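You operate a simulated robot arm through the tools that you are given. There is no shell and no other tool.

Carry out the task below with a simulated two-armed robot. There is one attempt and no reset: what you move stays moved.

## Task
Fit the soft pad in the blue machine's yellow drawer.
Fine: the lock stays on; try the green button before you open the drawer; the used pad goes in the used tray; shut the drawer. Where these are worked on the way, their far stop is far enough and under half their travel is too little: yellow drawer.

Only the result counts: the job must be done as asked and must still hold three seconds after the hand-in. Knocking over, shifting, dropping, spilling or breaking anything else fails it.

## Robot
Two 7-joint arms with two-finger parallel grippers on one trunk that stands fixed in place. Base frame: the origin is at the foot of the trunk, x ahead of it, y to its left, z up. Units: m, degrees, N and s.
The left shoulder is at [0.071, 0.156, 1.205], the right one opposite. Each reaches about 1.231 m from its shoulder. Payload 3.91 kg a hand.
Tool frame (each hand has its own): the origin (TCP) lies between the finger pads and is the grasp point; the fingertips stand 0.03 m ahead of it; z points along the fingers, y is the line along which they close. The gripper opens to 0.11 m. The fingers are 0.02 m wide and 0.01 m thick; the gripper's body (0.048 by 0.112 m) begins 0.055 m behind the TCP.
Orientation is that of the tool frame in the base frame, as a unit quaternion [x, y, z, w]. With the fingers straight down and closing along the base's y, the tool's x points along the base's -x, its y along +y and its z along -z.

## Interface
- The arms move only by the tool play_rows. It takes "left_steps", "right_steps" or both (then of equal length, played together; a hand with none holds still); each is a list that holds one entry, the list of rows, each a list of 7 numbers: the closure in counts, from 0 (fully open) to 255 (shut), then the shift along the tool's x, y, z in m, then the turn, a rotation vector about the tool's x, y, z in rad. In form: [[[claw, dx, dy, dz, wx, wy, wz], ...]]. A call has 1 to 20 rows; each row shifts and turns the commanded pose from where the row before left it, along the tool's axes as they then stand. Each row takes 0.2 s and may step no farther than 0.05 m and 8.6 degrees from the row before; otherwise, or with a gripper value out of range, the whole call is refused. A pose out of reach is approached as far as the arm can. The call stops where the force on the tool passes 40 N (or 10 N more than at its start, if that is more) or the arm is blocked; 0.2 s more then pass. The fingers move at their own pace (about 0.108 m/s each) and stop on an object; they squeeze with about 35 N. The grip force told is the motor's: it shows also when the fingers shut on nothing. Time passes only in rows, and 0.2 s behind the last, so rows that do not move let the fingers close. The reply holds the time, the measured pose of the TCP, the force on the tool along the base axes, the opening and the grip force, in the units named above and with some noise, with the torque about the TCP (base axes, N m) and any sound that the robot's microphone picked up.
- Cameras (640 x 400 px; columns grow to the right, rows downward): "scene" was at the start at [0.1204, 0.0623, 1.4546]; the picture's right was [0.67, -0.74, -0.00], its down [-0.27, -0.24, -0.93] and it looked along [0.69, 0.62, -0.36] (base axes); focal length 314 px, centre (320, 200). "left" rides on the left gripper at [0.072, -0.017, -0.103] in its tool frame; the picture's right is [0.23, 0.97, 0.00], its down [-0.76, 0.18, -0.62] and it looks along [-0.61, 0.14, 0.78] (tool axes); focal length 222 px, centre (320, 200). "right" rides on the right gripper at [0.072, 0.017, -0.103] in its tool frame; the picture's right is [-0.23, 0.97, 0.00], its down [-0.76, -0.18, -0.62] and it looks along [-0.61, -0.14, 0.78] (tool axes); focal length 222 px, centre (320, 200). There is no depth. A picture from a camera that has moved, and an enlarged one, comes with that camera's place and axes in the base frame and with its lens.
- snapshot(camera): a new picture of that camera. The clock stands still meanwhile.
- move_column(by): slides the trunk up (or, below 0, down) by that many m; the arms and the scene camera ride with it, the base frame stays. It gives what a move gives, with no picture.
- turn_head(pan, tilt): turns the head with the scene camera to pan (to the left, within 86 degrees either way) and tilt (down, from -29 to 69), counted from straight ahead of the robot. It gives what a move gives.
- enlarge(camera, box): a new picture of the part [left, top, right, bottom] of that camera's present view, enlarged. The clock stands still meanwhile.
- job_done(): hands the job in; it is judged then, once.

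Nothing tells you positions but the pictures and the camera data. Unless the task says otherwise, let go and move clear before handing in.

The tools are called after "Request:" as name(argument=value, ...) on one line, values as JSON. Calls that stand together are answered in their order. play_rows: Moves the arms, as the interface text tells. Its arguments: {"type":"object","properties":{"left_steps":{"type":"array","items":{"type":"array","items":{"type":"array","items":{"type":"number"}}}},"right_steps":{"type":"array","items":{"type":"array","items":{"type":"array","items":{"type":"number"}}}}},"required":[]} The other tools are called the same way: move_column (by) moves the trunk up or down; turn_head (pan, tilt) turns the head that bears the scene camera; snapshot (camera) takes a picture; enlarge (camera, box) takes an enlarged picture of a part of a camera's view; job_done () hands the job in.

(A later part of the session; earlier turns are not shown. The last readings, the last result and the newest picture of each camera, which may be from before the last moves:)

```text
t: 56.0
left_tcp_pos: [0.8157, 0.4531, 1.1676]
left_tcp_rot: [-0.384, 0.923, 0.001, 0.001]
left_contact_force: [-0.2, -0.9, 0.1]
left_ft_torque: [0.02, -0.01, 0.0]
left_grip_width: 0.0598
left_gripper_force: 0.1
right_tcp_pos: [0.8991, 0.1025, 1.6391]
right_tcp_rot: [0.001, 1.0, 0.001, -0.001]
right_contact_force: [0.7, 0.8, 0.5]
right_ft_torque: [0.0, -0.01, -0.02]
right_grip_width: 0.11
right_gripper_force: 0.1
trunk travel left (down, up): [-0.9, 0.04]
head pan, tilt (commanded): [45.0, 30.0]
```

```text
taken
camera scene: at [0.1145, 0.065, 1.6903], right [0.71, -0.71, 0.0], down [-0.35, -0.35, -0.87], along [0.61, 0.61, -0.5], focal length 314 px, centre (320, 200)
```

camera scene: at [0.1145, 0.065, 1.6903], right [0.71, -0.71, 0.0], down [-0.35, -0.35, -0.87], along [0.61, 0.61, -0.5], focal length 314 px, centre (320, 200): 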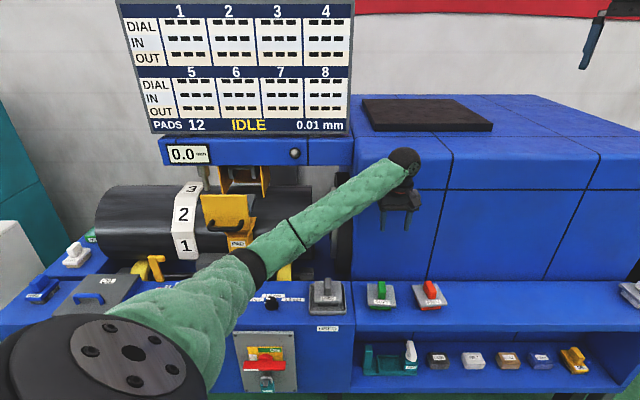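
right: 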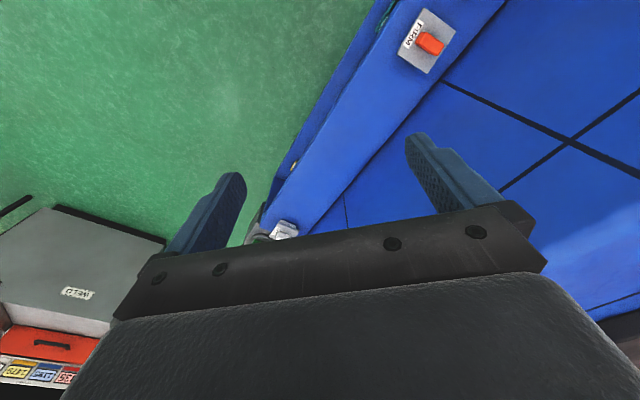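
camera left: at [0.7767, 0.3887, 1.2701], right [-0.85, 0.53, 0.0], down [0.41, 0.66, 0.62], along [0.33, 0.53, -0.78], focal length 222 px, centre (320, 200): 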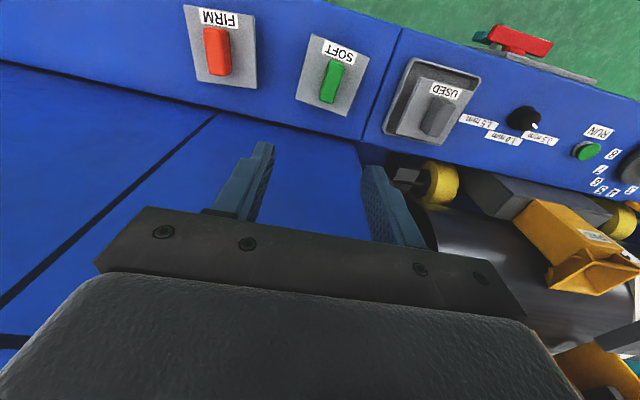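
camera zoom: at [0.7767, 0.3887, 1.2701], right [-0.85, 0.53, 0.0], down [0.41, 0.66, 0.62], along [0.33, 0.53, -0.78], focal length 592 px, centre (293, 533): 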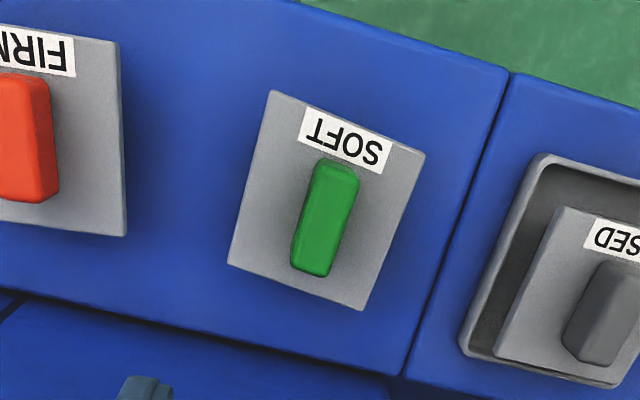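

SOFT's plate is about 9 cm square, turned about 5° from the machine axis, centred at s = 0.243, t = 0.889, with its top near z = 0.88. I turn the hand 5° to match, centre over the fin and descend part of the way.

Request:
play_rows(left_steps=[[[116, 0.0072, 0.0134, 0.02, 0, 0, 0], [116, 0, 0, 0.03, 0, 0, 0.087], [116, 0, 0, 0.04, 0, 0, 0], [116, 0, 0, 0.04, 0, 0, 0], [116, 0, 0, 0.035, 0, 0, 0], [116, 0, 0, 0, 0, 0, 0]]])

Request:
snapshot(camera="left")

Request:
enlarge(camera="left", box=[220, 40, 420, 240])

Request:
enlarge(camera="scene", box=[320, 200, 480, 330])

```text
t: 57.4
left_tcp_pos: [0.8026, 0.4567, 1.0014]
left_tcp_rot: [-0.344, 0.939, 0.0, 0.001]
left_contact_force: [0.2, -0.1, 0.8]
left_ft_torque: [-0.01, 0.01, 0.01]
left_grip_width: 0.0602
left_gripper_force: 0.1
right_tcp_pos: [0.8987, 0.1006, 1.6387]
right_tcp_rot: [0.001, 1.0, 0.001, -0.001]
right_contact_force: [0.3, 0.6, -0.5]
right_ft_torque: [-0.04, 0.0, 0.04]
right_grip_width: 0.1101
right_gripper_force: 0.2
trunk travel left (down, up): [-0.9, 0.04]
head pan, tilt (commanded): [45.0, 30.0]
```

```text
taken
camera left: at [0.7572, 0.3964, 1.1038], right [-0.8, 0.6, 0.0], down [0.47, 0.63, 0.62], along [0.37, 0.5, -0.78], focal length 222 px, centre (320, 200)
```

left: 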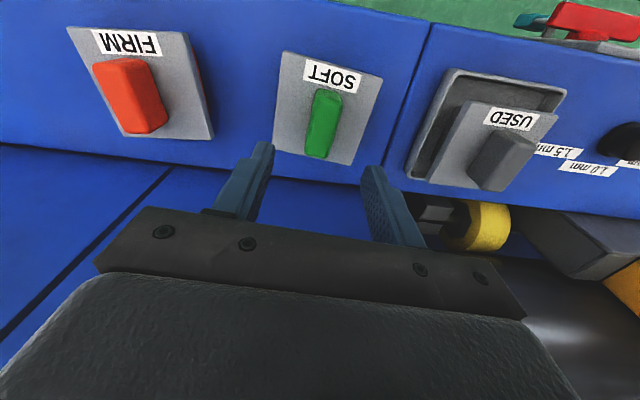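

```text
2.00 times, centred on (320, 140) of left
camera zoom: at [0.7572, 0.3964, 1.1038], right [-0.8, 0.6, 0.0], down [0.47, 0.63, 0.62], along [0.37, 0.5, -0.78], focal length 444 px, centre (320, 320)
```

zoom: 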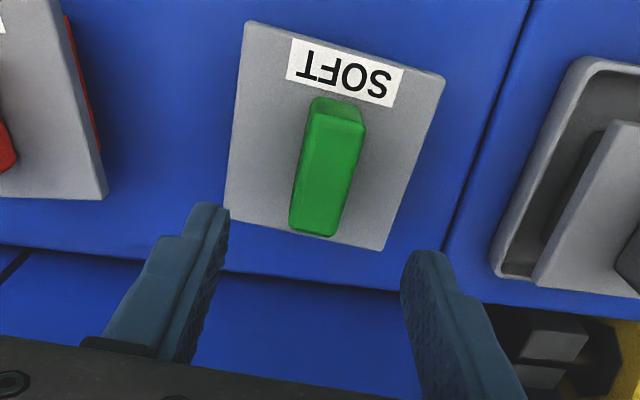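

```text
3.08 times, centred on (400, 265) of scene
camera zoom: at [0.1155, 0.0638, 1.6903], right [0.71, -0.71, 0.0], down [-0.35, -0.35, -0.87], along [0.61, 0.61, -0.5], focal length 965 px, centre (74, 0)
```

zoom: 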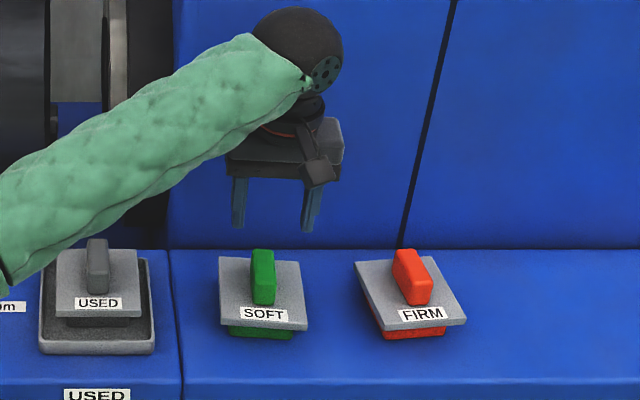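

The hand's turn matches the plate. I make a 2 mm centring correction and descend to the fin.

Request:
play_rows(left_steps=[[[116, 0.0015, 0.0025, 0.03, 0, 0, 0], [116, 0, 0, 0.03, 0, 0, 0], [116, 0, 0, 0.012, 0, 0, 0], [116, 0, 0, 0, 0, 0, 0]]])

Request:
enlarge(camera="left", box=[220, 40, 420, 240])

Request:
enlarge(camera="scene", box=[340, 230, 440, 320])

```text
t: 58.4
left_tcp_pos: [0.7998, 0.4575, 0.9291]
left_tcp_rot: [-0.344, 0.939, 0.001, 0.002]
left_contact_force: [-0.9, -0.1, -0.6]
left_ft_torque: [-0.04, -0.03, -0.03]
left_grip_width: 0.0599
left_gripper_force: 0.2
right_tcp_pos: [0.898, 0.1009, 1.6373]
right_tcp_rot: [0.0, 1.0, 0.0, -0.001]
right_contact_force: [-0.7, -0.1, -0.1]
right_ft_torque: [-0.02, 0.0, 0.0]
right_grip_width: 0.11
right_gripper_force: 0.0
trunk travel left (down, up): [-0.9, 0.04]
head pan, tilt (commanded): [45.0, 30.0]
```

```text
2.00 times, centred on (320, 140) of left
camera zoom: at [0.7547, 0.3978, 1.0317], right [-0.8, 0.6, 0.0], down [0.47, 0.63, 0.62], along [0.37, 0.5, -0.78], focal length 444 px, centre (320, 320)
```

zoom: 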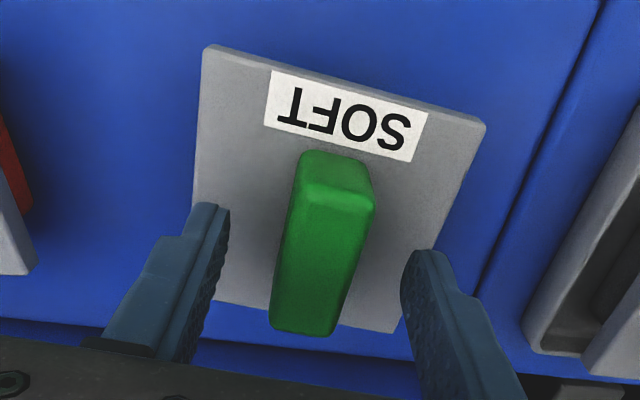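

```text
4.44 times, centred on (390, 275) of scene
camera zoom: at [0.1154, 0.0641, 1.6903], right [0.71, -0.71, 0.0], down [-0.35, -0.35, -0.87], along [0.61, 0.61, -0.5], focal length 1394 px, centre (9, -133)
```

zoom: 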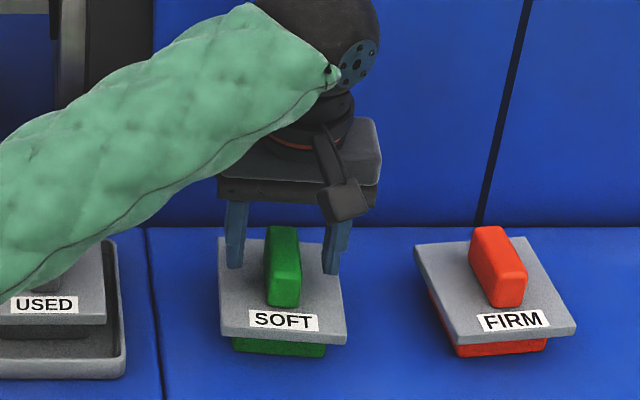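

The fin is well centred. I go down the last 9 mm and close on the SOFT fin.

Request:
play_rows(left_steps=[[[116, 0, 0, 0.005, 0, 0, 0], [116, 0, 0, 0.004, 0, 0, 0], [116, 0, 0, 0, 0, 0, 0], [255, 0, 0, 0, 0, 0, 0], [255, 0, 0, 0, 0, 0, 0], [255, 0, 0, 0, 0, 0, 0]]])

Request:
enlarge(camera="left", box=[220, 40, 420, 240])

```text
t: 59.8
left_tcp_pos: [0.7996, 0.4585, 0.9196]
left_tcp_rot: [-0.344, 0.939, 0.001, 0.001]
left_contact_force: [0.0, -0.5, 0.4]
left_ft_torque: [0.02, 0.0, -0.01]
left_grip_width: 0.0237
left_gripper_force: 35.0
right_tcp_pos: [0.8991, 0.1001, 1.6371]
right_tcp_rot: [0.001, 1.0, 0.0, 0.0]
right_contact_force: [0.9, 0.5, -1.1]
right_ft_torque: [0.02, 0.0, 0.03]
right_grip_width: 0.1098
right_gripper_force: 0.1
trunk travel left (down, up): [-0.9, 0.04]
head pan, tilt (commanded): [45.0, 30.0]
```

```text
2.00 times, centred on (320, 140) of left
camera zoom: at [0.7546, 0.3978, 1.0226], right [-0.8, 0.6, 0.0], down [0.47, 0.63, 0.62], along [0.37, 0.5, -0.78], focal length 444 px, centre (320, 320)
```

zoom: 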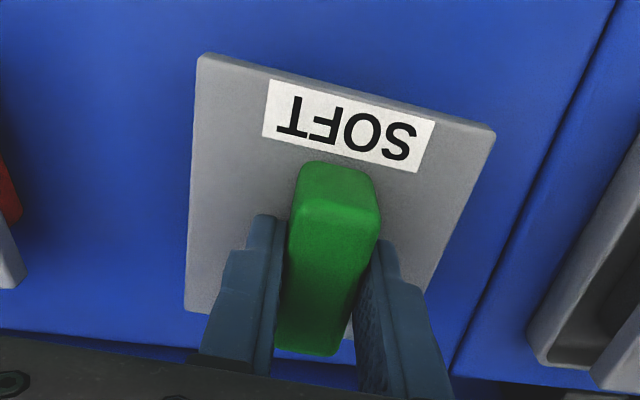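

SOFT is held with the same plate-to-hand geometry as the used pad had. I lift it straight up, turn back 5° to the machine axis, and rise to travel height.

Request:
play_rows(left_steps=[[[255, 0, 0, -0.01, 0, 0, 0], [255, 0, 0, -0.02, 0, 0, 0], [255, 0, 0, -0.035, 0, 0, 0], [255, 0, 0, -0.04, 0, 0, 0], [255, 0, 0, -0.04, 0, 0, -0.0425], [255, 0, 0, -0.04, 0, 0, -0.0425], [255, 0, 0, -0.04, 0, 0, 0], [255, 0, 0, -0.04, 0, 0, 0], [255, 0, 0, -0.04, 0, 0, 0], [255, 0, 0, -0.04, 0, 0, 0], [255, 0, 0, -0.04, 0, 0, 0], [255, 0, 0, -0.04, 0, 0, 0], [255, 0, 0, -0.04, 0, 0, 0], [255, 0, 0, 0, 0, 0, 0]]])

Request:
snapshot(camera="left")

Request:
snapshot(camera="scene")

```text
t: 62.8
left_tcp_pos: [0.8, 0.4565, 1.3857]
left_tcp_rot: [-0.383, 0.924, 0.0, 0.001]
left_contact_force: [0.1, -0.3, -4.0]
left_ft_torque: [0.01, -0.01, -0.01]
left_grip_width: 0.0238
left_gripper_force: 34.9
right_tcp_pos: [0.9003, 0.1015, 1.6369]
right_tcp_rot: [0.001, 1.0, 0.0, -0.001]
right_contact_force: [0.2, 0.9, 0.5]
right_ft_torque: [0.0, 0.02, 0.0]
right_grip_width: 0.1102
right_gripper_force: 0.1
trunk travel left (down, up): [-0.9, 0.04]
head pan, tilt (commanded): [45.0, 30.0]
```

```text
taken
camera left: at [0.7597, 0.3931, 1.4869], right [-0.85, 0.53, 0.0], down [0.41, 0.66, 0.62], along [0.33, 0.53, -0.78], focal length 222 px, centre (320, 200)
```

left: 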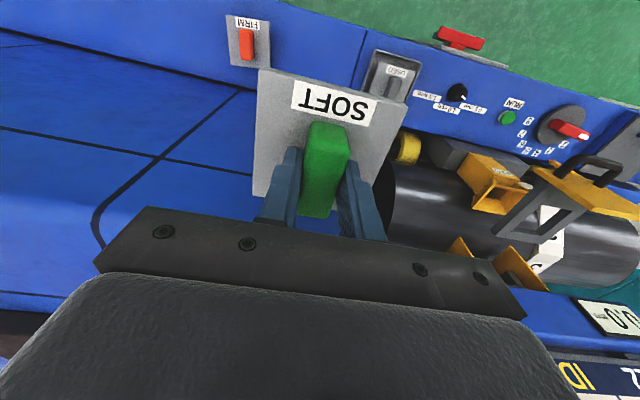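

```text
taken
camera scene: at [0.1164, 0.0645, 1.6902], right [0.71, -0.71, 0.0], down [-0.35, -0.35, -0.87], along [0.61, 0.61, -0.5], focal length 314 px, centre (320, 200)
```

scene: 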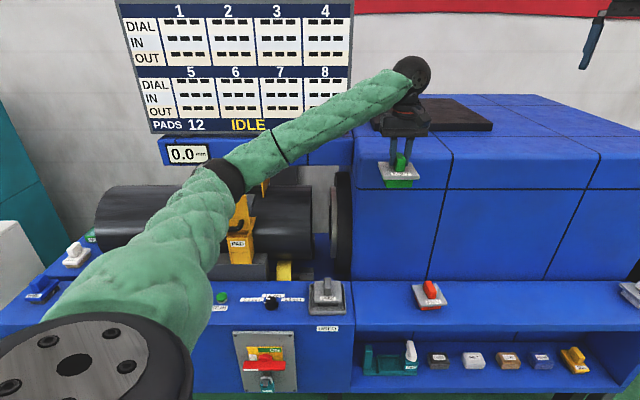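

SOFT is in hand and clear. I carry it left along the machine to in front of the drawer.

Request:
play_rows(left_steps=[[[255, 0, 0.03, 0, 0, 0, 0], [255, 0, 0.04, 0, 0, 0, 0], [255, 0, 0.042, 0, 0, 0, 0], [255, 0, 0.042, 0, 0, 0, 0], [255, 0, 0.042, 0, 0, 0, 0], [255, 0, 0.042, 0, 0, 0, 0], [255, 0, 0.042, 0, 0, 0, 0], [255, 0, 0.042, 0, 0, 0, 0], [255, 0, 0.042, 0, 0, 0, 0], [255, 0, 0.042, 0, 0, 0, 0], [255, 0, 0.042, 0, 0, 0, 0], [255, 0, 0.0417, 0, 0, 0, 0], [255, 0, 0, 0, 0, 0, 0]]])

Request:
snapshot(camera="left")

Request:
snapshot(camera="scene")

```text
t: 65.6
left_tcp_pos: [0.4529, 0.8034, 1.3854]
left_tcp_rot: [-0.383, 0.924, 0.001, 0.0]
left_contact_force: [0.3, -0.5, -2.3]
left_ft_torque: [0.02, 0.02, -0.01]
left_grip_width: 0.0234
left_gripper_force: 35.3
right_tcp_pos: [0.9007, 0.1007, 1.6375]
right_tcp_rot: [0.002, 1.0, 0.0, -0.001]
right_contact_force: [-0.2, -0.5, -0.3]
right_ft_torque: [-0.01, 0.04, -0.01]
right_grip_width: 0.1097
right_gripper_force: 0.1
trunk travel left (down, up): [-0.9, 0.04]
head pan, tilt (commanded): [45.0, 30.0]
```

```text
taken
camera left: at [0.4133, 0.7398, 1.4876], right [-0.85, 0.53, 0.0], down [0.41, 0.66, 0.62], along [0.33, 0.53, -0.78], focal length 222 px, centre (320, 200)
```

left: 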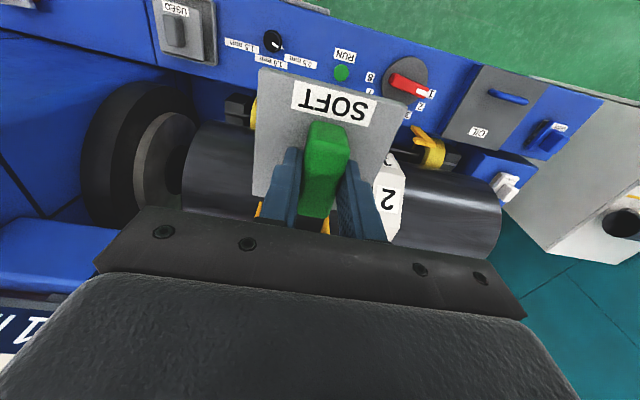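

```text
taken
camera scene: at [0.1165, 0.0643, 1.6902], right [0.71, -0.71, 0.0], down [-0.35, -0.35, -0.87], along [0.61, 0.61, -0.5], focal length 314 px, centre (320, 200)
```

scene: 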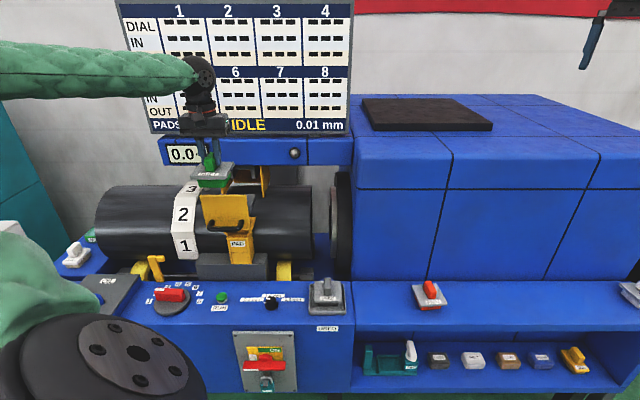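

I compare SOFT's position in the hand with how the used pad sat, using the same zoom.

Request:
enlarge(camera="left", box=[200, 20, 440, 240])

Request:
enlarge(camera="scene", box=[170, 130, 310, 270])

```text
1.82 times, centred on (320, 130) of left
camera zoom: at [0.4133, 0.7398, 1.4876], right [-0.85, 0.53, 0.0], down [0.41, 0.66, 0.62], along [0.33, 0.53, -0.78], focal length 404 px, centre (320, 327)
```

zoom: 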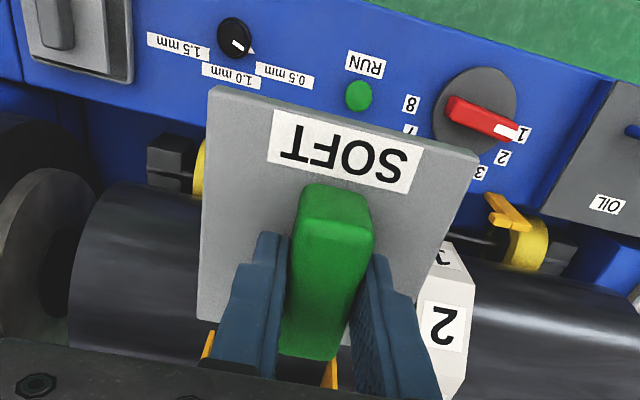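

```text
2.86 times, centred on (240, 200) of scene
camera zoom: at [0.1165, 0.0643, 1.6902], right [0.71, -0.71, 0.0], down [-0.35, -0.35, -0.87], along [0.61, 0.61, -0.5], focal length 896 px, centre (549, 200)
```

zoom: 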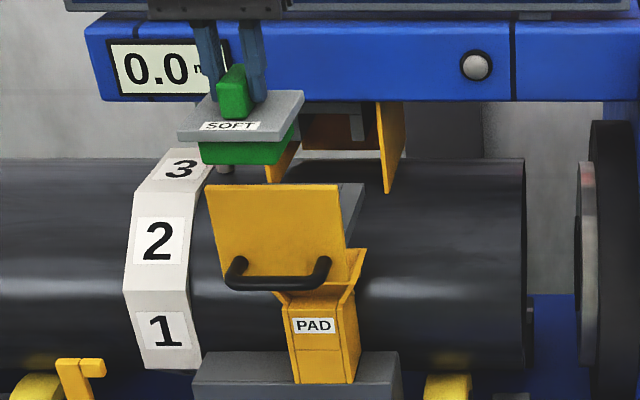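

SOFT sits in the hand within about 1 mm of how the used pad did. I move forward over the drawer opening and descend partway.

Request:
play_rows(left_steps=[[[255, -0.03, 0.001, 0, 0, 0, 0], [255, -0.04, 0, 0, 0, 0, 0], [255, -0.04, 0, 0, 0, 0, 0], [255, -0.0213, 0, 0, 0, 0, 0], [255, 0, 0, 0.03, 0, 0, 0], [255, 0, 0, 0.03, 0, 0, 0], [255, 0, 0, 0.03, 0, 0, 0], [255, 0, 0, 0, 0, 0, 0]]])

Request:
snapshot(camera="left")

Request:
enlarge(camera="left", box=[200, 20, 440, 240])

Request:
enlarge(camera="scene", box=[170, 130, 310, 250])

```text
t: 67.4
left_tcp_pos: [0.544, 0.8984, 1.2946]
left_tcp_rot: [-0.383, 0.924, 0.0, 0.0]
left_contact_force: [-0.5, -1.1, -3.2]
left_ft_torque: [-0.02, 0.0, 0.0]
left_grip_width: 0.0238
left_gripper_force: 34.4
right_tcp_pos: [0.8982, 0.1015, 1.6383]
right_tcp_rot: [0.001, 1.0, -0.001, -0.001]
right_contact_force: [-0.4, -0.6, 0.3]
right_ft_torque: [-0.01, 0.0, 0.0]
right_grip_width: 0.11
right_gripper_force: 0.0
trunk travel left (down, up): [-0.9, 0.04]
head pan, tilt (commanded): [45.0, 30.0]
```

```text
taken
camera left: at [0.5051, 0.834, 1.3975], right [-0.85, 0.53, 0.0], down [0.41, 0.66, 0.62], along [0.33, 0.53, -0.78], focal length 222 px, centre (320, 200)
```

left: 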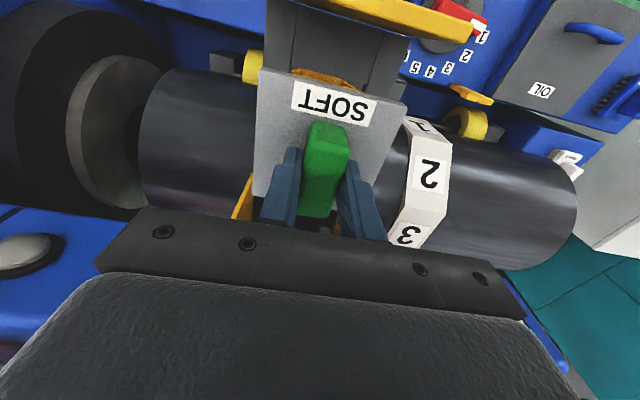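

```text
1.82 times, centred on (320, 130) of left
camera zoom: at [0.5051, 0.834, 1.3975], right [-0.85, 0.53, 0.0], down [0.41, 0.66, 0.62], along [0.33, 0.53, -0.78], focal length 404 px, centre (320, 327)
```

zoom: 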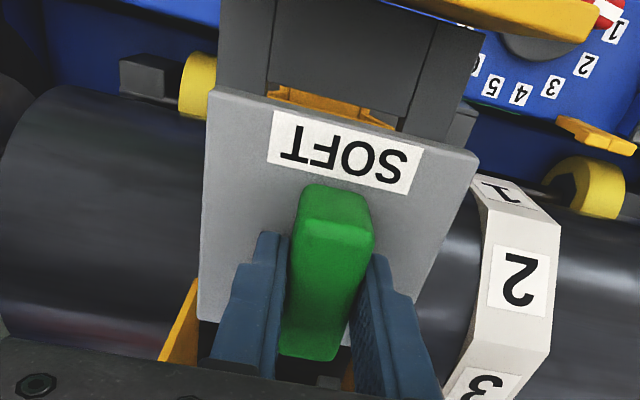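

```text
3.33 times, centred on (240, 190) of scene
camera zoom: at [0.1152, 0.0643, 1.6903], right [0.71, -0.71, 0.0], down [-0.35, -0.35, -0.87], along [0.61, 0.61, -0.5], focal length 1046 px, centre (587, 233)
```

zoom: 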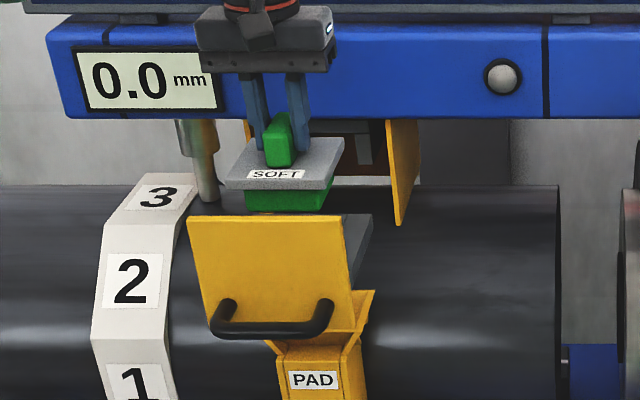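

SOFT is aligned above the tray opening. I lower it slowly, expecting it to seat at about z = 1.2125 as the used pad did.

Request:
play_rows(left_steps=[[[255, 0, -0.0012, 0.02, 0, 0, 0], [255, 0, 0, 0.015, 0, 0, 0], [255, 0, 0, 0.01, 0, 0, 0], [255, 0, 0, 0.006, 0, 0, 0], [255, 0, 0, 0.006, 0, 0, 0], [255, 0, 0, 0.006, 0, 0, 0], [255, 0, 0, 0, 0, 0, 0]]])

Request:
enlarge(camera="left", box=[200, 20, 440, 240])

Request:
enlarge(camera="scene", box=[170, 130, 310, 250])

```text
t: 69.0
left_tcp_pos: [0.5451, 0.8972, 1.231]
left_tcp_rot: [-0.383, 0.924, 0.001, 0.001]
left_contact_force: [-0.5, 0.1, -2.7]
left_ft_torque: [-0.02, 0.0, 0.0]
left_grip_width: 0.0238
left_gripper_force: 35.1
right_tcp_pos: [0.9001, 0.1017, 1.6384]
right_tcp_rot: [0.0, 1.0, 0.001, 0.0]
right_contact_force: [-0.3, 0.6, 0.1]
right_ft_torque: [0.0, 0.02, 0.01]
right_grip_width: 0.1099
right_gripper_force: 0.1
trunk travel left (down, up): [-0.9, 0.04]
head pan, tilt (commanded): [45.0, 30.0]
```

```text
1.82 times, centred on (320, 130) of left
camera zoom: at [0.506, 0.8333, 1.3346], right [-0.85, 0.53, 0.0], down [0.41, 0.66, 0.62], along [0.33, 0.53, -0.78], focal length 404 px, centre (320, 327)
```

zoom: 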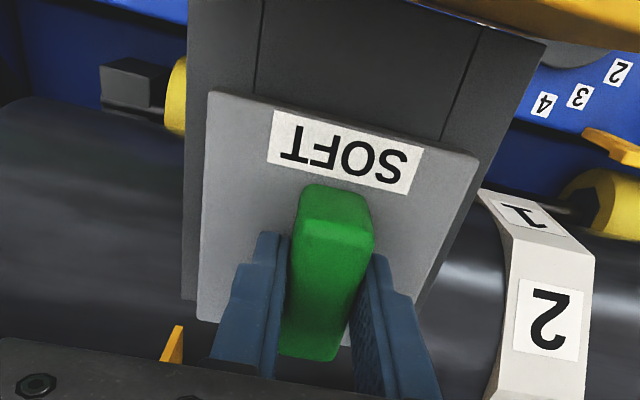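

```text
3.33 times, centred on (240, 190) of scene
camera zoom: at [0.1156, 0.0647, 1.6902], right [0.71, -0.71, 0.0], down [-0.35, -0.35, -0.87], along [0.61, 0.61, -0.5], focal length 1046 px, centre (587, 233)
```

zoom: 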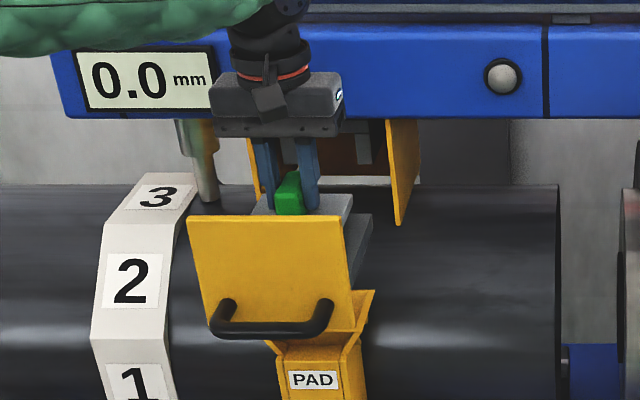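

It's passing into the opening with no resistance at z = 1.231. I continue in small steps to the seat.

Request:
play_rows(left_steps=[[[255, 0, 0, 0.005, 0, 0, 0], [255, 0, 0, 0.005, 0, 0, 0], [255, 0, 0, 0.004, 0, 0, 0], [255, 0, 0, 0.003, 0, 0, 0], [255, 0, 0, 0.002, 0, 0, 0], [255, 0, 0, 0, 0, 0, 0]]])

Request:
enlarge(camera="left", box=[220, 40, 420, 240])

```text
t: 70.4
left_tcp_pos: [0.5454, 0.8976, 1.2131]
left_tcp_rot: [-0.384, 0.924, 0.0, 0.002]
left_contact_force: [0.8, -1.0, -1.0]
left_ft_torque: [0.07, -0.04, -0.01]
left_grip_width: 0.0237
left_gripper_force: 35.0
right_tcp_pos: [0.899, 0.1011, 1.6374]
right_tcp_rot: [0.001, 1.0, 0.0, 0.0]
right_contact_force: [0.2, 0.4, -1.1]
right_ft_torque: [-0.01, 0.0, 0.02]
right_grip_width: 0.11
right_gripper_force: 0.1
trunk travel left (down, up): [-0.9, 0.04]
head pan, tilt (commanded): [45.0, 30.0]
```

```text
2.00 times, centred on (320, 140) of left
camera zoom: at [0.5058, 0.8335, 1.3157], right [-0.85, 0.53, 0.0], down [0.41, 0.66, 0.62], along [0.33, 0.53, -0.78], focal length 444 px, centre (320, 320)
```

zoom: 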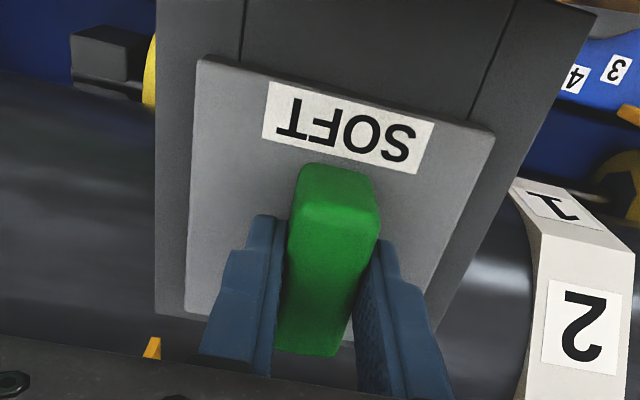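

The load is coming off the hand at z = 1.213, the same seat height as before. I press 2 mm more to confirm it bottoms out.

Request:
play_rows(left_steps=[[[255, 0, 0, 0.002, 0, 0, 0], [255, 0, 0, 0.001, 0, 0, 0], [255, 0, 0, 0, 0, 0, 0]]])

```text
t: 71.2
left_tcp_pos: [0.5448, 0.8971, 1.2133]
left_tcp_rot: [-0.384, 0.923, 0.002, 0.002]
left_contact_force: [2.0, 7.0, 19.5]
left_ft_torque: [-0.42, 0.52, -0.09]
left_grip_width: 0.0242
left_gripper_force: 35.0
right_tcp_pos: [0.8979, 0.0997, 1.6387]
right_tcp_rot: [0.001, 1.0, 0.0, 0.0]
right_contact_force: [0.8, 1.6, 0.1]
right_ft_torque: [-0.01, -0.02, 0.02]
right_grip_width: 0.1098
right_gripper_force: 0.1
trunk travel left (down, up): [-0.9, 0.04]
head pan, tilt (commanded): [45.0, 30.0]
```

It bottoms out firmly at z = 1.213, so the pad is seated. I ease off, open, and rise straight up.

Request:
play_rows(left_steps=[[[255, 0, 0, -0.003, 0, 0, 0], [200, 0, 0, 0, 0, 0, 0], [150, 0, 0, 0, 0, 0, 0], [116, 0, 0, 0, 0, 0, 0], [116, 0, 0, -0.01, 0, 0, 0], [116, 0, 0, -0.03, 0, 0, 0], [116, 0, 0, -0.04, 0, 0, 0], [116, 0, 0, -0.04, 0, 0, 0], [116, 0, 0, -0.02, 0, 0, 0]]])

Request:
snapshot(camera="left")

Request:
enlarge(camera="left", box=[250, 30, 410, 230])

Request:
enlarge(camera="scene", box=[170, 130, 310, 250])

```text
t: 73.2
left_tcp_pos: [0.5434, 0.8954, 1.354]
left_tcp_rot: [-0.383, 0.924, 0.0, 0.001]
left_contact_force: [0.3, 0.4, -0.3]
left_ft_torque: [-0.02, 0.03, 0.0]
left_grip_width: 0.06
left_gripper_force: 0.1
right_tcp_pos: [0.8987, 0.1018, 1.6382]
right_tcp_rot: [0.002, 1.0, 0.0, 0.0]
right_contact_force: [0.2, -0.8, 0.1]
right_ft_torque: [0.02, 0.01, -0.01]
right_grip_width: 0.11
right_gripper_force: 0.1
trunk travel left (down, up): [-0.9, 0.04]
head pan, tilt (commanded): [45.0, 30.0]
```

```text
taken
camera left: at [0.5041, 0.833, 1.4567], right [-0.85, 0.53, 0.0], down [0.41, 0.66, 0.62], along [0.33, 0.53, -0.78], focal length 222 px, centre (320, 200)
```

left: 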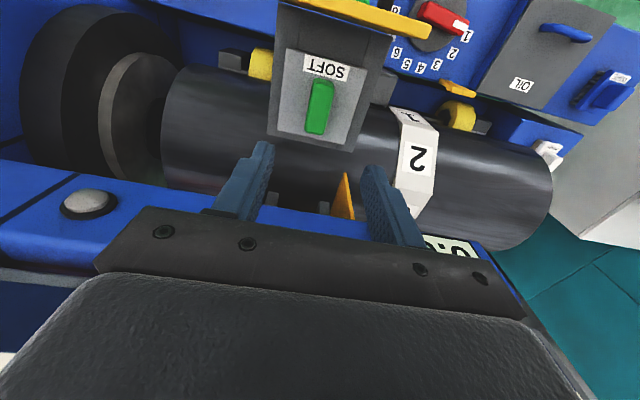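

```text
2.00 times, centred on (330, 130) of left
camera zoom: at [0.5041, 0.833, 1.4567], right [-0.85, 0.53, 0.0], down [0.41, 0.66, 0.62], along [0.33, 0.53, -0.78], focal length 444 px, centre (300, 340)
```

zoom: 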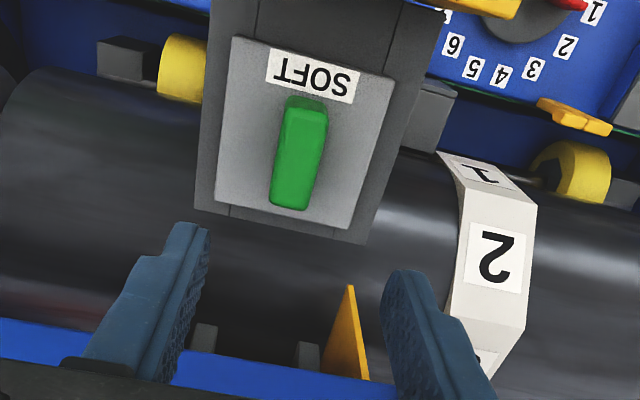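

```text
3.33 times, centred on (240, 190) of scene
camera zoom: at [0.1152, 0.0641, 1.6903], right [0.71, -0.71, 0.0], down [-0.35, -0.35, -0.87], along [0.61, 0.61, -0.5], focal length 1046 px, centre (587, 233)
```

zoom: 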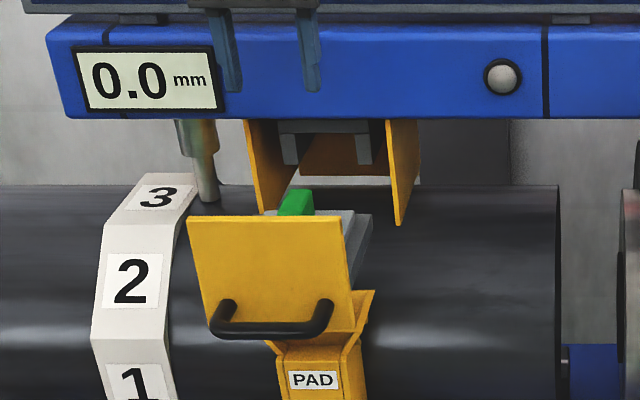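

SOFT is seated flat in the drawer, just as the used pad was. Now I back off, pitch the closed hand forward, and get ready to push the drawer shut.

Request:
play_rows(left_steps=[[[116, 0.03, 0, 0, 0, 0, 0], [116, 0.048, 0, 0, 0, 0, 0], [116, 0.048, 0, 0, 0, 0, 0], [255, 0.048, 0, 0, 0, 0, 0], [255, 0.048, 0, 0, 0, 0, 0], [255, 0, 0, 0.035, 0, 0, 0], [255, 0, 0, 0.035, 0, 0, 0], [255, 0, 0, 0.034, 0, 0, 0]]])

Request:
play_rows(left_steps=[[[255, 0, 0, 0, 0, -0.1309, 0], [255, 0, 0, 0, 0, -0.1309, 0], [255, 0, 0, 0, 0, -0.1309, 0], [255, 0, 0, 0, 0, -0.1309, 0], [255, 0, 0, 0, 0, -0.1309, 0], [255, 0, 0, 0, 0, -0.1309, 0], [255, 0, 0, 0, 0, -0.1309, 0], [255, 0, 0, 0, 0, -0.1309, 0], [255, 0, 0, 0, 0, -0.1309, 0], [255, 0, 0, 0, 0, -0.1309, 0], [255, 0, 0, 0, 0, -0.1309, 0], [255, 0, 0, 0, 0, -0.1309, 0]]])

Request:
snapshot(camera="scene")

Request:
snapshot(camera="left")

```text
t: 75.0
left_tcp_pos: [0.3882, 0.7395, 1.2497]
left_tcp_rot: [-0.383, 0.924, 0.0, 0.0]
left_contact_force: [0.4, 0.0, -0.2]
left_ft_torque: [0.01, 0.0, -0.01]
left_grip_width: 0.0
left_gripper_force: 34.7
right_tcp_pos: [0.8979, 0.1006, 1.6394]
right_tcp_rot: [0.0, 1.0, 0.0, 0.001]
right_contact_force: [0.0, -0.6, -0.7]
right_ft_torque: [0.0, -0.02, 0.01]
right_grip_width: 0.1102
right_gripper_force: 0.0
trunk travel left (down, up): [-0.9, 0.04]
head pan, tilt (commanded): [45.0, 30.0]
```

```text
t: 77.6
left_tcp_pos: [0.3873, 0.7409, 1.2491]
left_tcp_rot: [-0.27, 0.652, 0.27, 0.655]
left_contact_force: [-0.2, 0.8, 0.1]
left_ft_torque: [-0.03, 0.01, -0.02]
left_grip_width: 0.0001
left_gripper_force: 34.9
right_tcp_pos: [0.8996, 0.1027, 1.6377]
right_tcp_rot: [0.0, 1.0, 0.0, -0.001]
right_contact_force: [1.0, 0.2, -0.4]
right_ft_torque: [0.0, 0.02, 0.01]
right_grip_width: 0.1102
right_gripper_force: 0.0
trunk travel left (down, up): [-0.9, 0.04]
head pan, tilt (commanded): [45.0, 30.0]
```

```text
taken
camera scene: at [0.1159, 0.065, 1.6903], right [0.71, -0.71, 0.0], down [-0.35, -0.35, -0.87], along [0.61, 0.61, -0.5], focal length 314 px, centre (320, 200)
```

scene: 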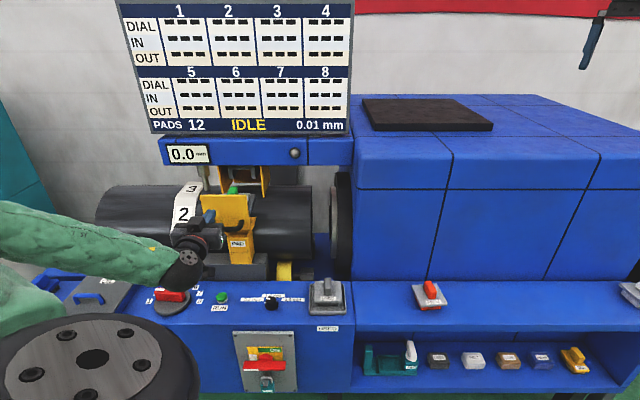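

```text
taken
camera left: at [0.3269, 0.655, 1.1755], right [-0.69, 0.69, -0.23], down [-0.57, -0.32, 0.76], along [0.45, 0.65, 0.61], focal length 222 px, centre (320, 200)
```

left: 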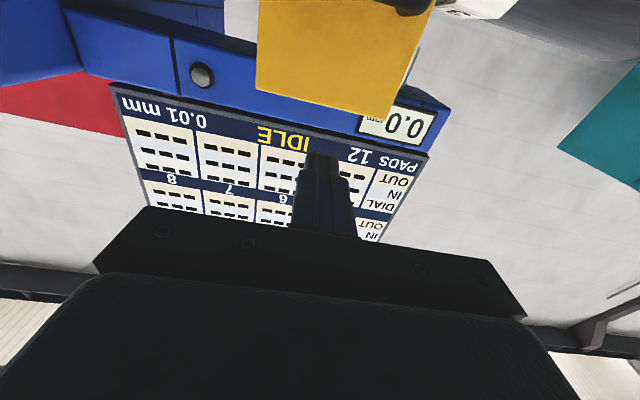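

I lower the closed hand to the middle of the drawer face (z ≈ 1.195, above the bar) and push forward until contact and onward.

Request:
play_rows(left_steps=[[[255, 0.027, 0, 0, 0, 0, 0], [255, 0.027, 0, 0, 0, 0, 0], [255, 0, 0, 0.035, 0, 0, 0], [255, 0, 0, 0.035, 0, 0, 0], [255, 0, 0, 0.02, 0, 0, 0], [255, 0, 0, 0, 0, 0, 0]]])

Request:
enlarge(camera="scene", box=[140, 130, 300, 270])

Request:
snapshot(camera="left")

```text
t: 79.0
left_tcp_pos: [0.4524, 0.803, 1.1955]
left_tcp_rot: [-0.272, 0.653, 0.272, 0.653]
left_contact_force: [-0.8, -0.2, -0.2]
left_ft_torque: [-0.02, -0.02, -0.01]
left_grip_width: 0.0001
left_gripper_force: 35.0
right_tcp_pos: [0.8976, 0.1011, 1.6384]
right_tcp_rot: [0.001, 1.0, 0.0, 0.001]
right_contact_force: [-0.6, 0.0, -0.2]
right_ft_torque: [0.02, -0.05, 0.02]
right_grip_width: 0.1101
right_gripper_force: 0.1
trunk travel left (down, up): [-0.9, 0.04]
head pan, tilt (commanded): [45.0, 30.0]
```

```text
2.86 times, centred on (220, 200) of scene
camera zoom: at [0.1144, 0.0636, 1.6904], right [0.71, -0.71, 0.0], down [-0.35, -0.35, -0.87], along [0.61, 0.61, -0.5], focal length 896 px, centre (606, 200)
```

zoom: 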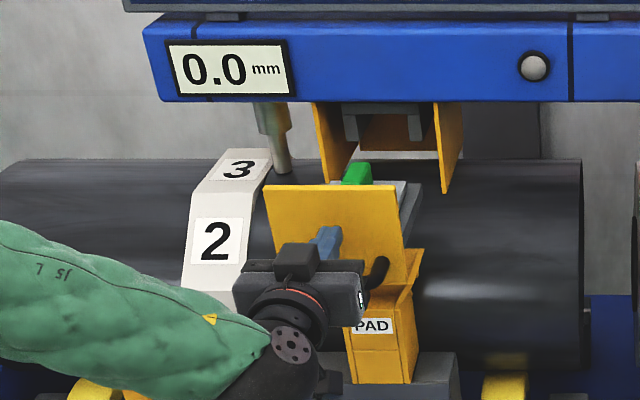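

```text
taken
camera left: at [0.3899, 0.7173, 1.122], right [-0.69, 0.69, -0.23], down [-0.57, -0.32, 0.76], along [0.45, 0.65, 0.61], focal length 222 px, centre (320, 200)
```

left: 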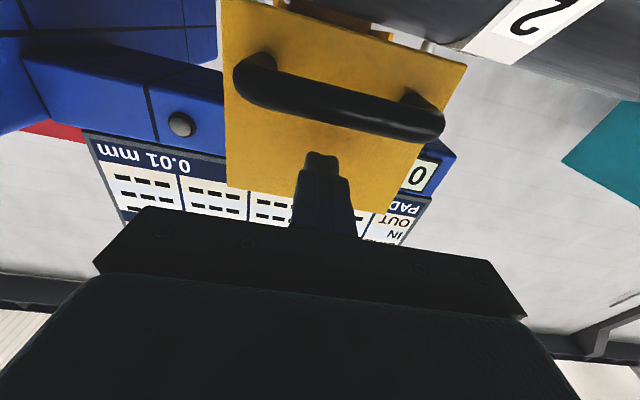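

The fingertips are just short of the drawer face at mid-height. I push the drawer in steadily.

Request:
play_rows(left_steps=[[[255, 0, 0, 0.015, 0, 0, 0], [255, 0, 0, 0.015, 0, 0, 0], [255, 0, 0, 0.018, 0, 0, 0], [255, 0, 0, 0.018, 0, 0, 0], [255, 0, 0, 0.018, 0, 0, 0], [255, 0, 0, 0.018, 0, 0, 0]]])

Request:
enlarge(camera="scene", box=[140, 130, 300, 270])

Request:
snapshot(camera="left")

```text
t: 80.4
left_tcp_pos: [0.5239, 0.875, 1.1958]
left_tcp_rot: [-0.271, 0.652, 0.271, 0.654]
left_contact_force: [-0.4, -0.5, -0.3]
left_ft_torque: [0.0, -0.01, 0.03]
left_grip_width: 0.0001
left_gripper_force: 35.0
right_tcp_pos: [0.899, 0.1021, 1.6361]
right_tcp_rot: [-0.001, 1.0, 0.0, -0.001]
right_contact_force: [1.2, 0.2, 0.5]
right_ft_torque: [-0.01, 0.01, -0.02]
right_grip_width: 0.1098
right_gripper_force: 0.0
trunk travel left (down, up): [-0.9, 0.04]
head pan, tilt (commanded): [45.0, 30.0]
```

```text
2.86 times, centred on (220, 200) of scene
camera zoom: at [0.1157, 0.0646, 1.6903], right [0.71, -0.71, 0.0], down [-0.35, -0.35, -0.87], along [0.61, 0.61, -0.5], focal length 896 px, centre (606, 200)
```

zoom: 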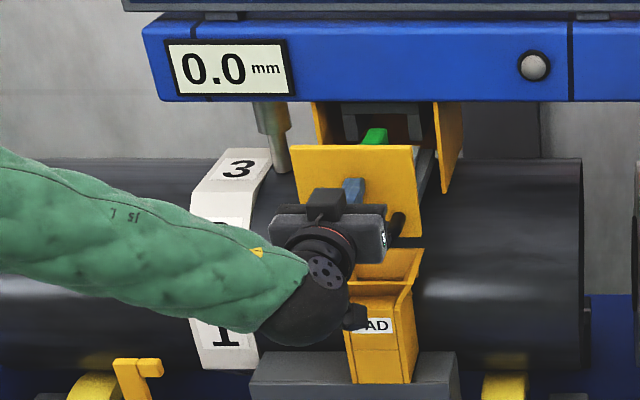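

```text
taken
camera left: at [0.4628, 0.7904, 1.1225], right [-0.69, 0.69, -0.23], down [-0.57, -0.32, 0.76], along [0.45, 0.65, 0.61], focal length 222 px, centre (320, 200)
```

left: 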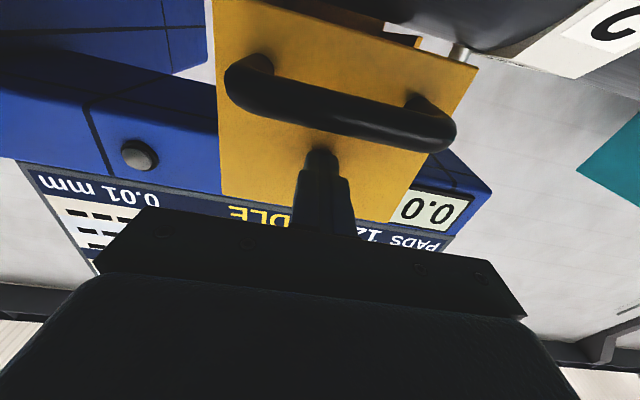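

The drawer is sliding in with SOFT still seated. I keep pushing to the closed stop.

Request:
play_rows(left_steps=[[[255, 0, 0, 0.018, 0, 0, 0], [255, 0, 0, 0.018, 0, 0, 0], [255, 0, 0, 0.018, 0, 0, 0], [255, 0, 0, 0.018, 0, 0, 0], [255, 0, 0, 0.015, 0, 0, 0], [255, 0, 0, 0.01, 0, 0, 0], [255, 0, 0, 0.008, 0, 0, 0]]])

Request:
enlarge(camera="scene", box=[140, 130, 300, 270])

Request:
snapshot(camera="left")

```text
t: 82.0
left_tcp_pos: [0.5986, 0.9496, 1.1936]
left_tcp_rot: [-0.271, 0.653, 0.272, 0.653]
left_contact_force: [0.6, 0.1, -0.9]
left_ft_torque: [0.0, 0.02, 0.0]
left_grip_width: 0.0001
left_gripper_force: 35.2
right_tcp_pos: [0.9004, 0.1007, 1.6377]
right_tcp_rot: [0.002, 1.0, 0.0, 0.0]
right_contact_force: [-0.1, -0.1, -1.0]
right_ft_torque: [-0.01, -0.02, -0.03]
right_grip_width: 0.1099
right_gripper_force: 0.0
trunk travel left (down, up): [-0.9, 0.04]
head pan, tilt (commanded): [45.0, 30.0]
```

```text
2.86 times, centred on (220, 200) of scene
camera zoom: at [0.1157, 0.0646, 1.6902], right [0.71, -0.71, 0.0], down [-0.35, -0.35, -0.87], along [0.61, 0.61, -0.5], focal length 896 px, centre (606, 200)
```

zoom: 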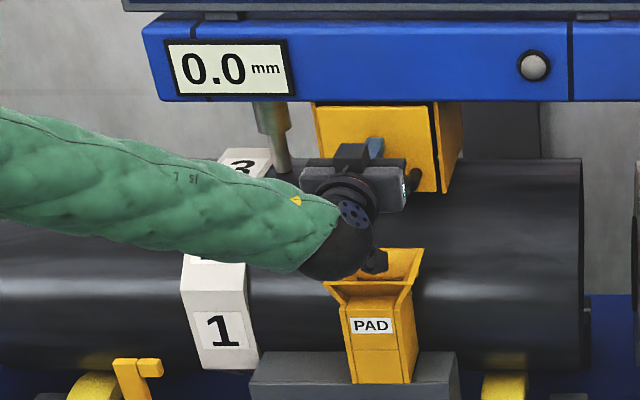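

```text
taken
camera left: at [0.537, 0.865, 1.1212], right [-0.69, 0.69, -0.23], down [-0.57, -0.32, 0.76], along [0.45, 0.65, 0.61], focal length 222 px, centre (320, 200)
```

left: 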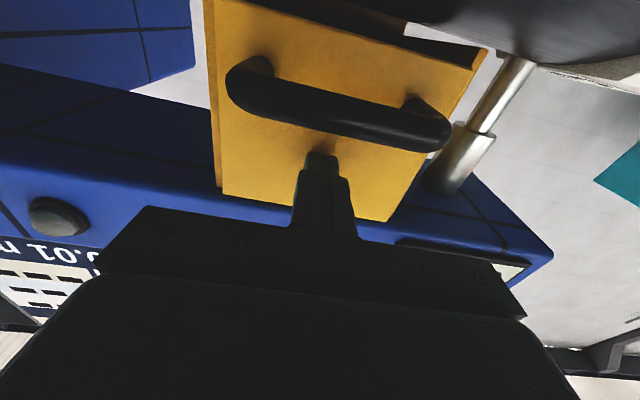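

It's nearly flush with its housing. I push the last millimetres in small steps to feel the stop.

Request:
play_rows(left_steps=[[[255, 0, 0, 0.004, 0, 0, 0], [255, 0, 0, 0.004, 0, 0, 0], [255, 0, 0, 0.004, 0, 0, 0], [255, 0, 0, 0.004, 0, 0, 0], [255, 0, 0, 0.004, 0, 0, 0]]])

Request:
enlarge(camera="scene", box=[180, 130, 300, 230])

```text
t: 82.8
left_tcp_pos: [0.6007, 0.9518, 1.1957]
left_tcp_rot: [-0.269, 0.654, 0.269, 0.653]
left_contact_force: [-24.1, -18.9, 9.5]
left_ft_torque: [0.24, -0.41, 0.16]
left_grip_width: 0.0
left_gripper_force: 35.3
right_tcp_pos: [0.8948, 0.0994, 1.6397]
right_tcp_rot: [0.0, 1.0, 0.001, 0.0]
right_contact_force: [-0.4, 0.6, -1.1]
right_ft_torque: [-0.01, -0.01, 0.0]
right_grip_width: 0.1101
right_gripper_force: 0.1
trunk travel left (down, up): [-0.9, 0.04]
head pan, tilt (commanded): [45.0, 30.0]
stopped in row 3 (left hand): the force on the tool passed its limit at 46 N (the readings are from after the stop); the commanded pose is now the measured one
```

```text
4.00 times, centred on (240, 180) of scene
camera zoom: at [0.1114, 0.061, 1.691], right [0.71, -0.71, 0.0], down [-0.35, -0.35, -0.87], along [0.61, 0.61, -0.5], focal length 1255 px, centre (640, 280)
```

zoom: 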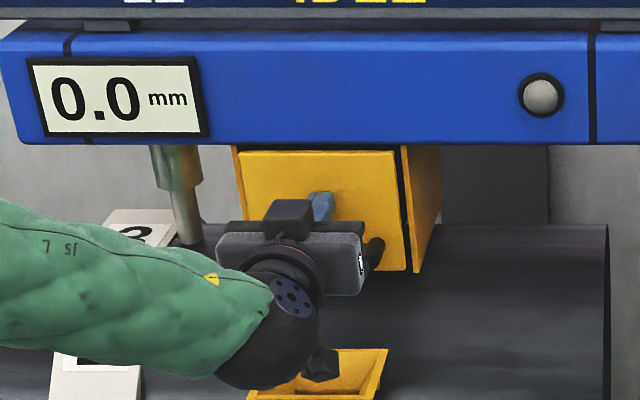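

The push stopped at the hard stop, with the face at the same depth as at the start. I back the hand away and check the final scene.

Request:
play_rows(left_steps=[[[255, 0, 0, -0.01, 0, 0, 0], [255, 0, 0, -0.03, 0, 0, 0], [255, 0, 0, -0.045, 0, 0, 0], [255, 0, 0, -0.045, 0, 0, 0], [255, 0, 0, -0.045, 0, 0, 0], [255, 0, 0, -0.045, 0, 0, 0], [255, -0.045, 0, -0.02, 0, 0, 0], [255, -0.045, 0, 0, 0, 0, 0], [255, -0.045, 0, 0, 0, 0, 0], [255, -0.045, 0, 0, 0, 0, 0]]])

Request:
snapshot(camera="scene")

Request:
enlarge(camera="scene", box=[180, 130, 300, 230])

Request:
enlarge(camera="scene", box=[200, 250, 460, 400])

```text
t: 85.0
left_tcp_pos: [0.4335, 0.7835, 1.3746]
left_tcp_rot: [-0.271, 0.655, 0.269, 0.652]
left_contact_force: [0.2, -1.4, -0.7]
left_ft_torque: [0.0, -0.03, -0.02]
left_grip_width: 0.0
left_gripper_force: 34.7
right_tcp_pos: [0.8974, 0.1006, 1.6396]
right_tcp_rot: [0.001, 1.0, 0.0, 0.001]
right_contact_force: [0.4, -0.6, -0.1]
right_ft_torque: [0.04, 0.01, 0.01]
right_grip_width: 0.1097
right_gripper_force: 0.1
trunk travel left (down, up): [-0.9, 0.04]
head pan, tilt (commanded): [45.0, 30.0]
```

```text
taken
camera scene: at [0.1136, 0.0631, 1.6904], right [0.71, -0.71, 0.0], down [-0.35, -0.35, -0.87], along [0.61, 0.61, -0.5], focal length 314 px, centre (320, 200)
```

scene: 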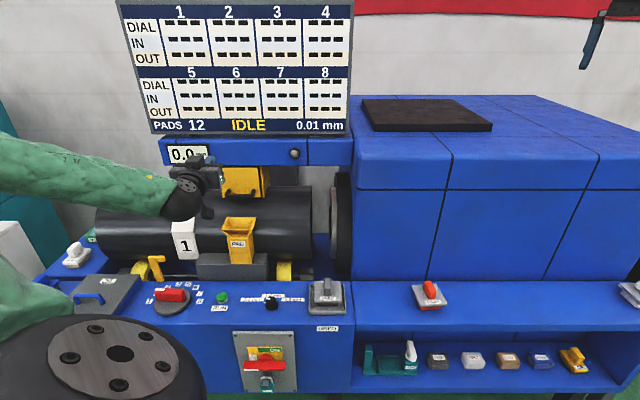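

```text
4.00 times, centred on (240, 180) of scene
camera zoom: at [0.1136, 0.0631, 1.6904], right [0.71, -0.71, 0.0], down [-0.35, -0.35, -0.87], along [0.61, 0.61, -0.5], focal length 1255 px, centre (640, 280)
```

zoom: 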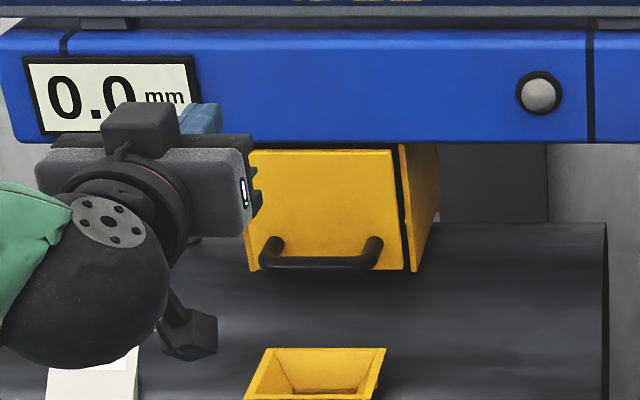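

```text
2.46 times, centred on (330, 325) of scene
camera zoom: at [0.1136, 0.0631, 1.6904], right [0.71, -0.71, 0.0], down [-0.35, -0.35, -0.87], along [0.61, 0.61, -0.5], focal length 772 px, centre (295, -108)
```

zoom: 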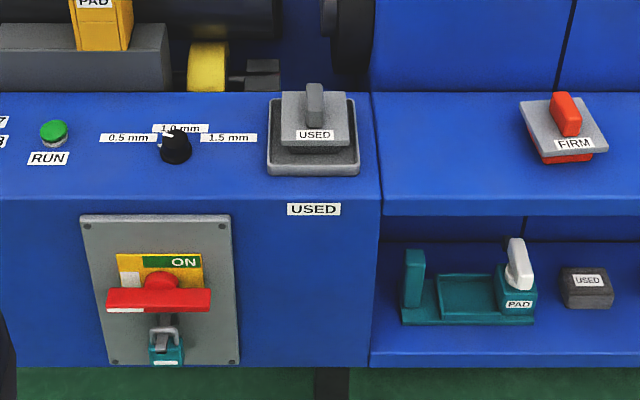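

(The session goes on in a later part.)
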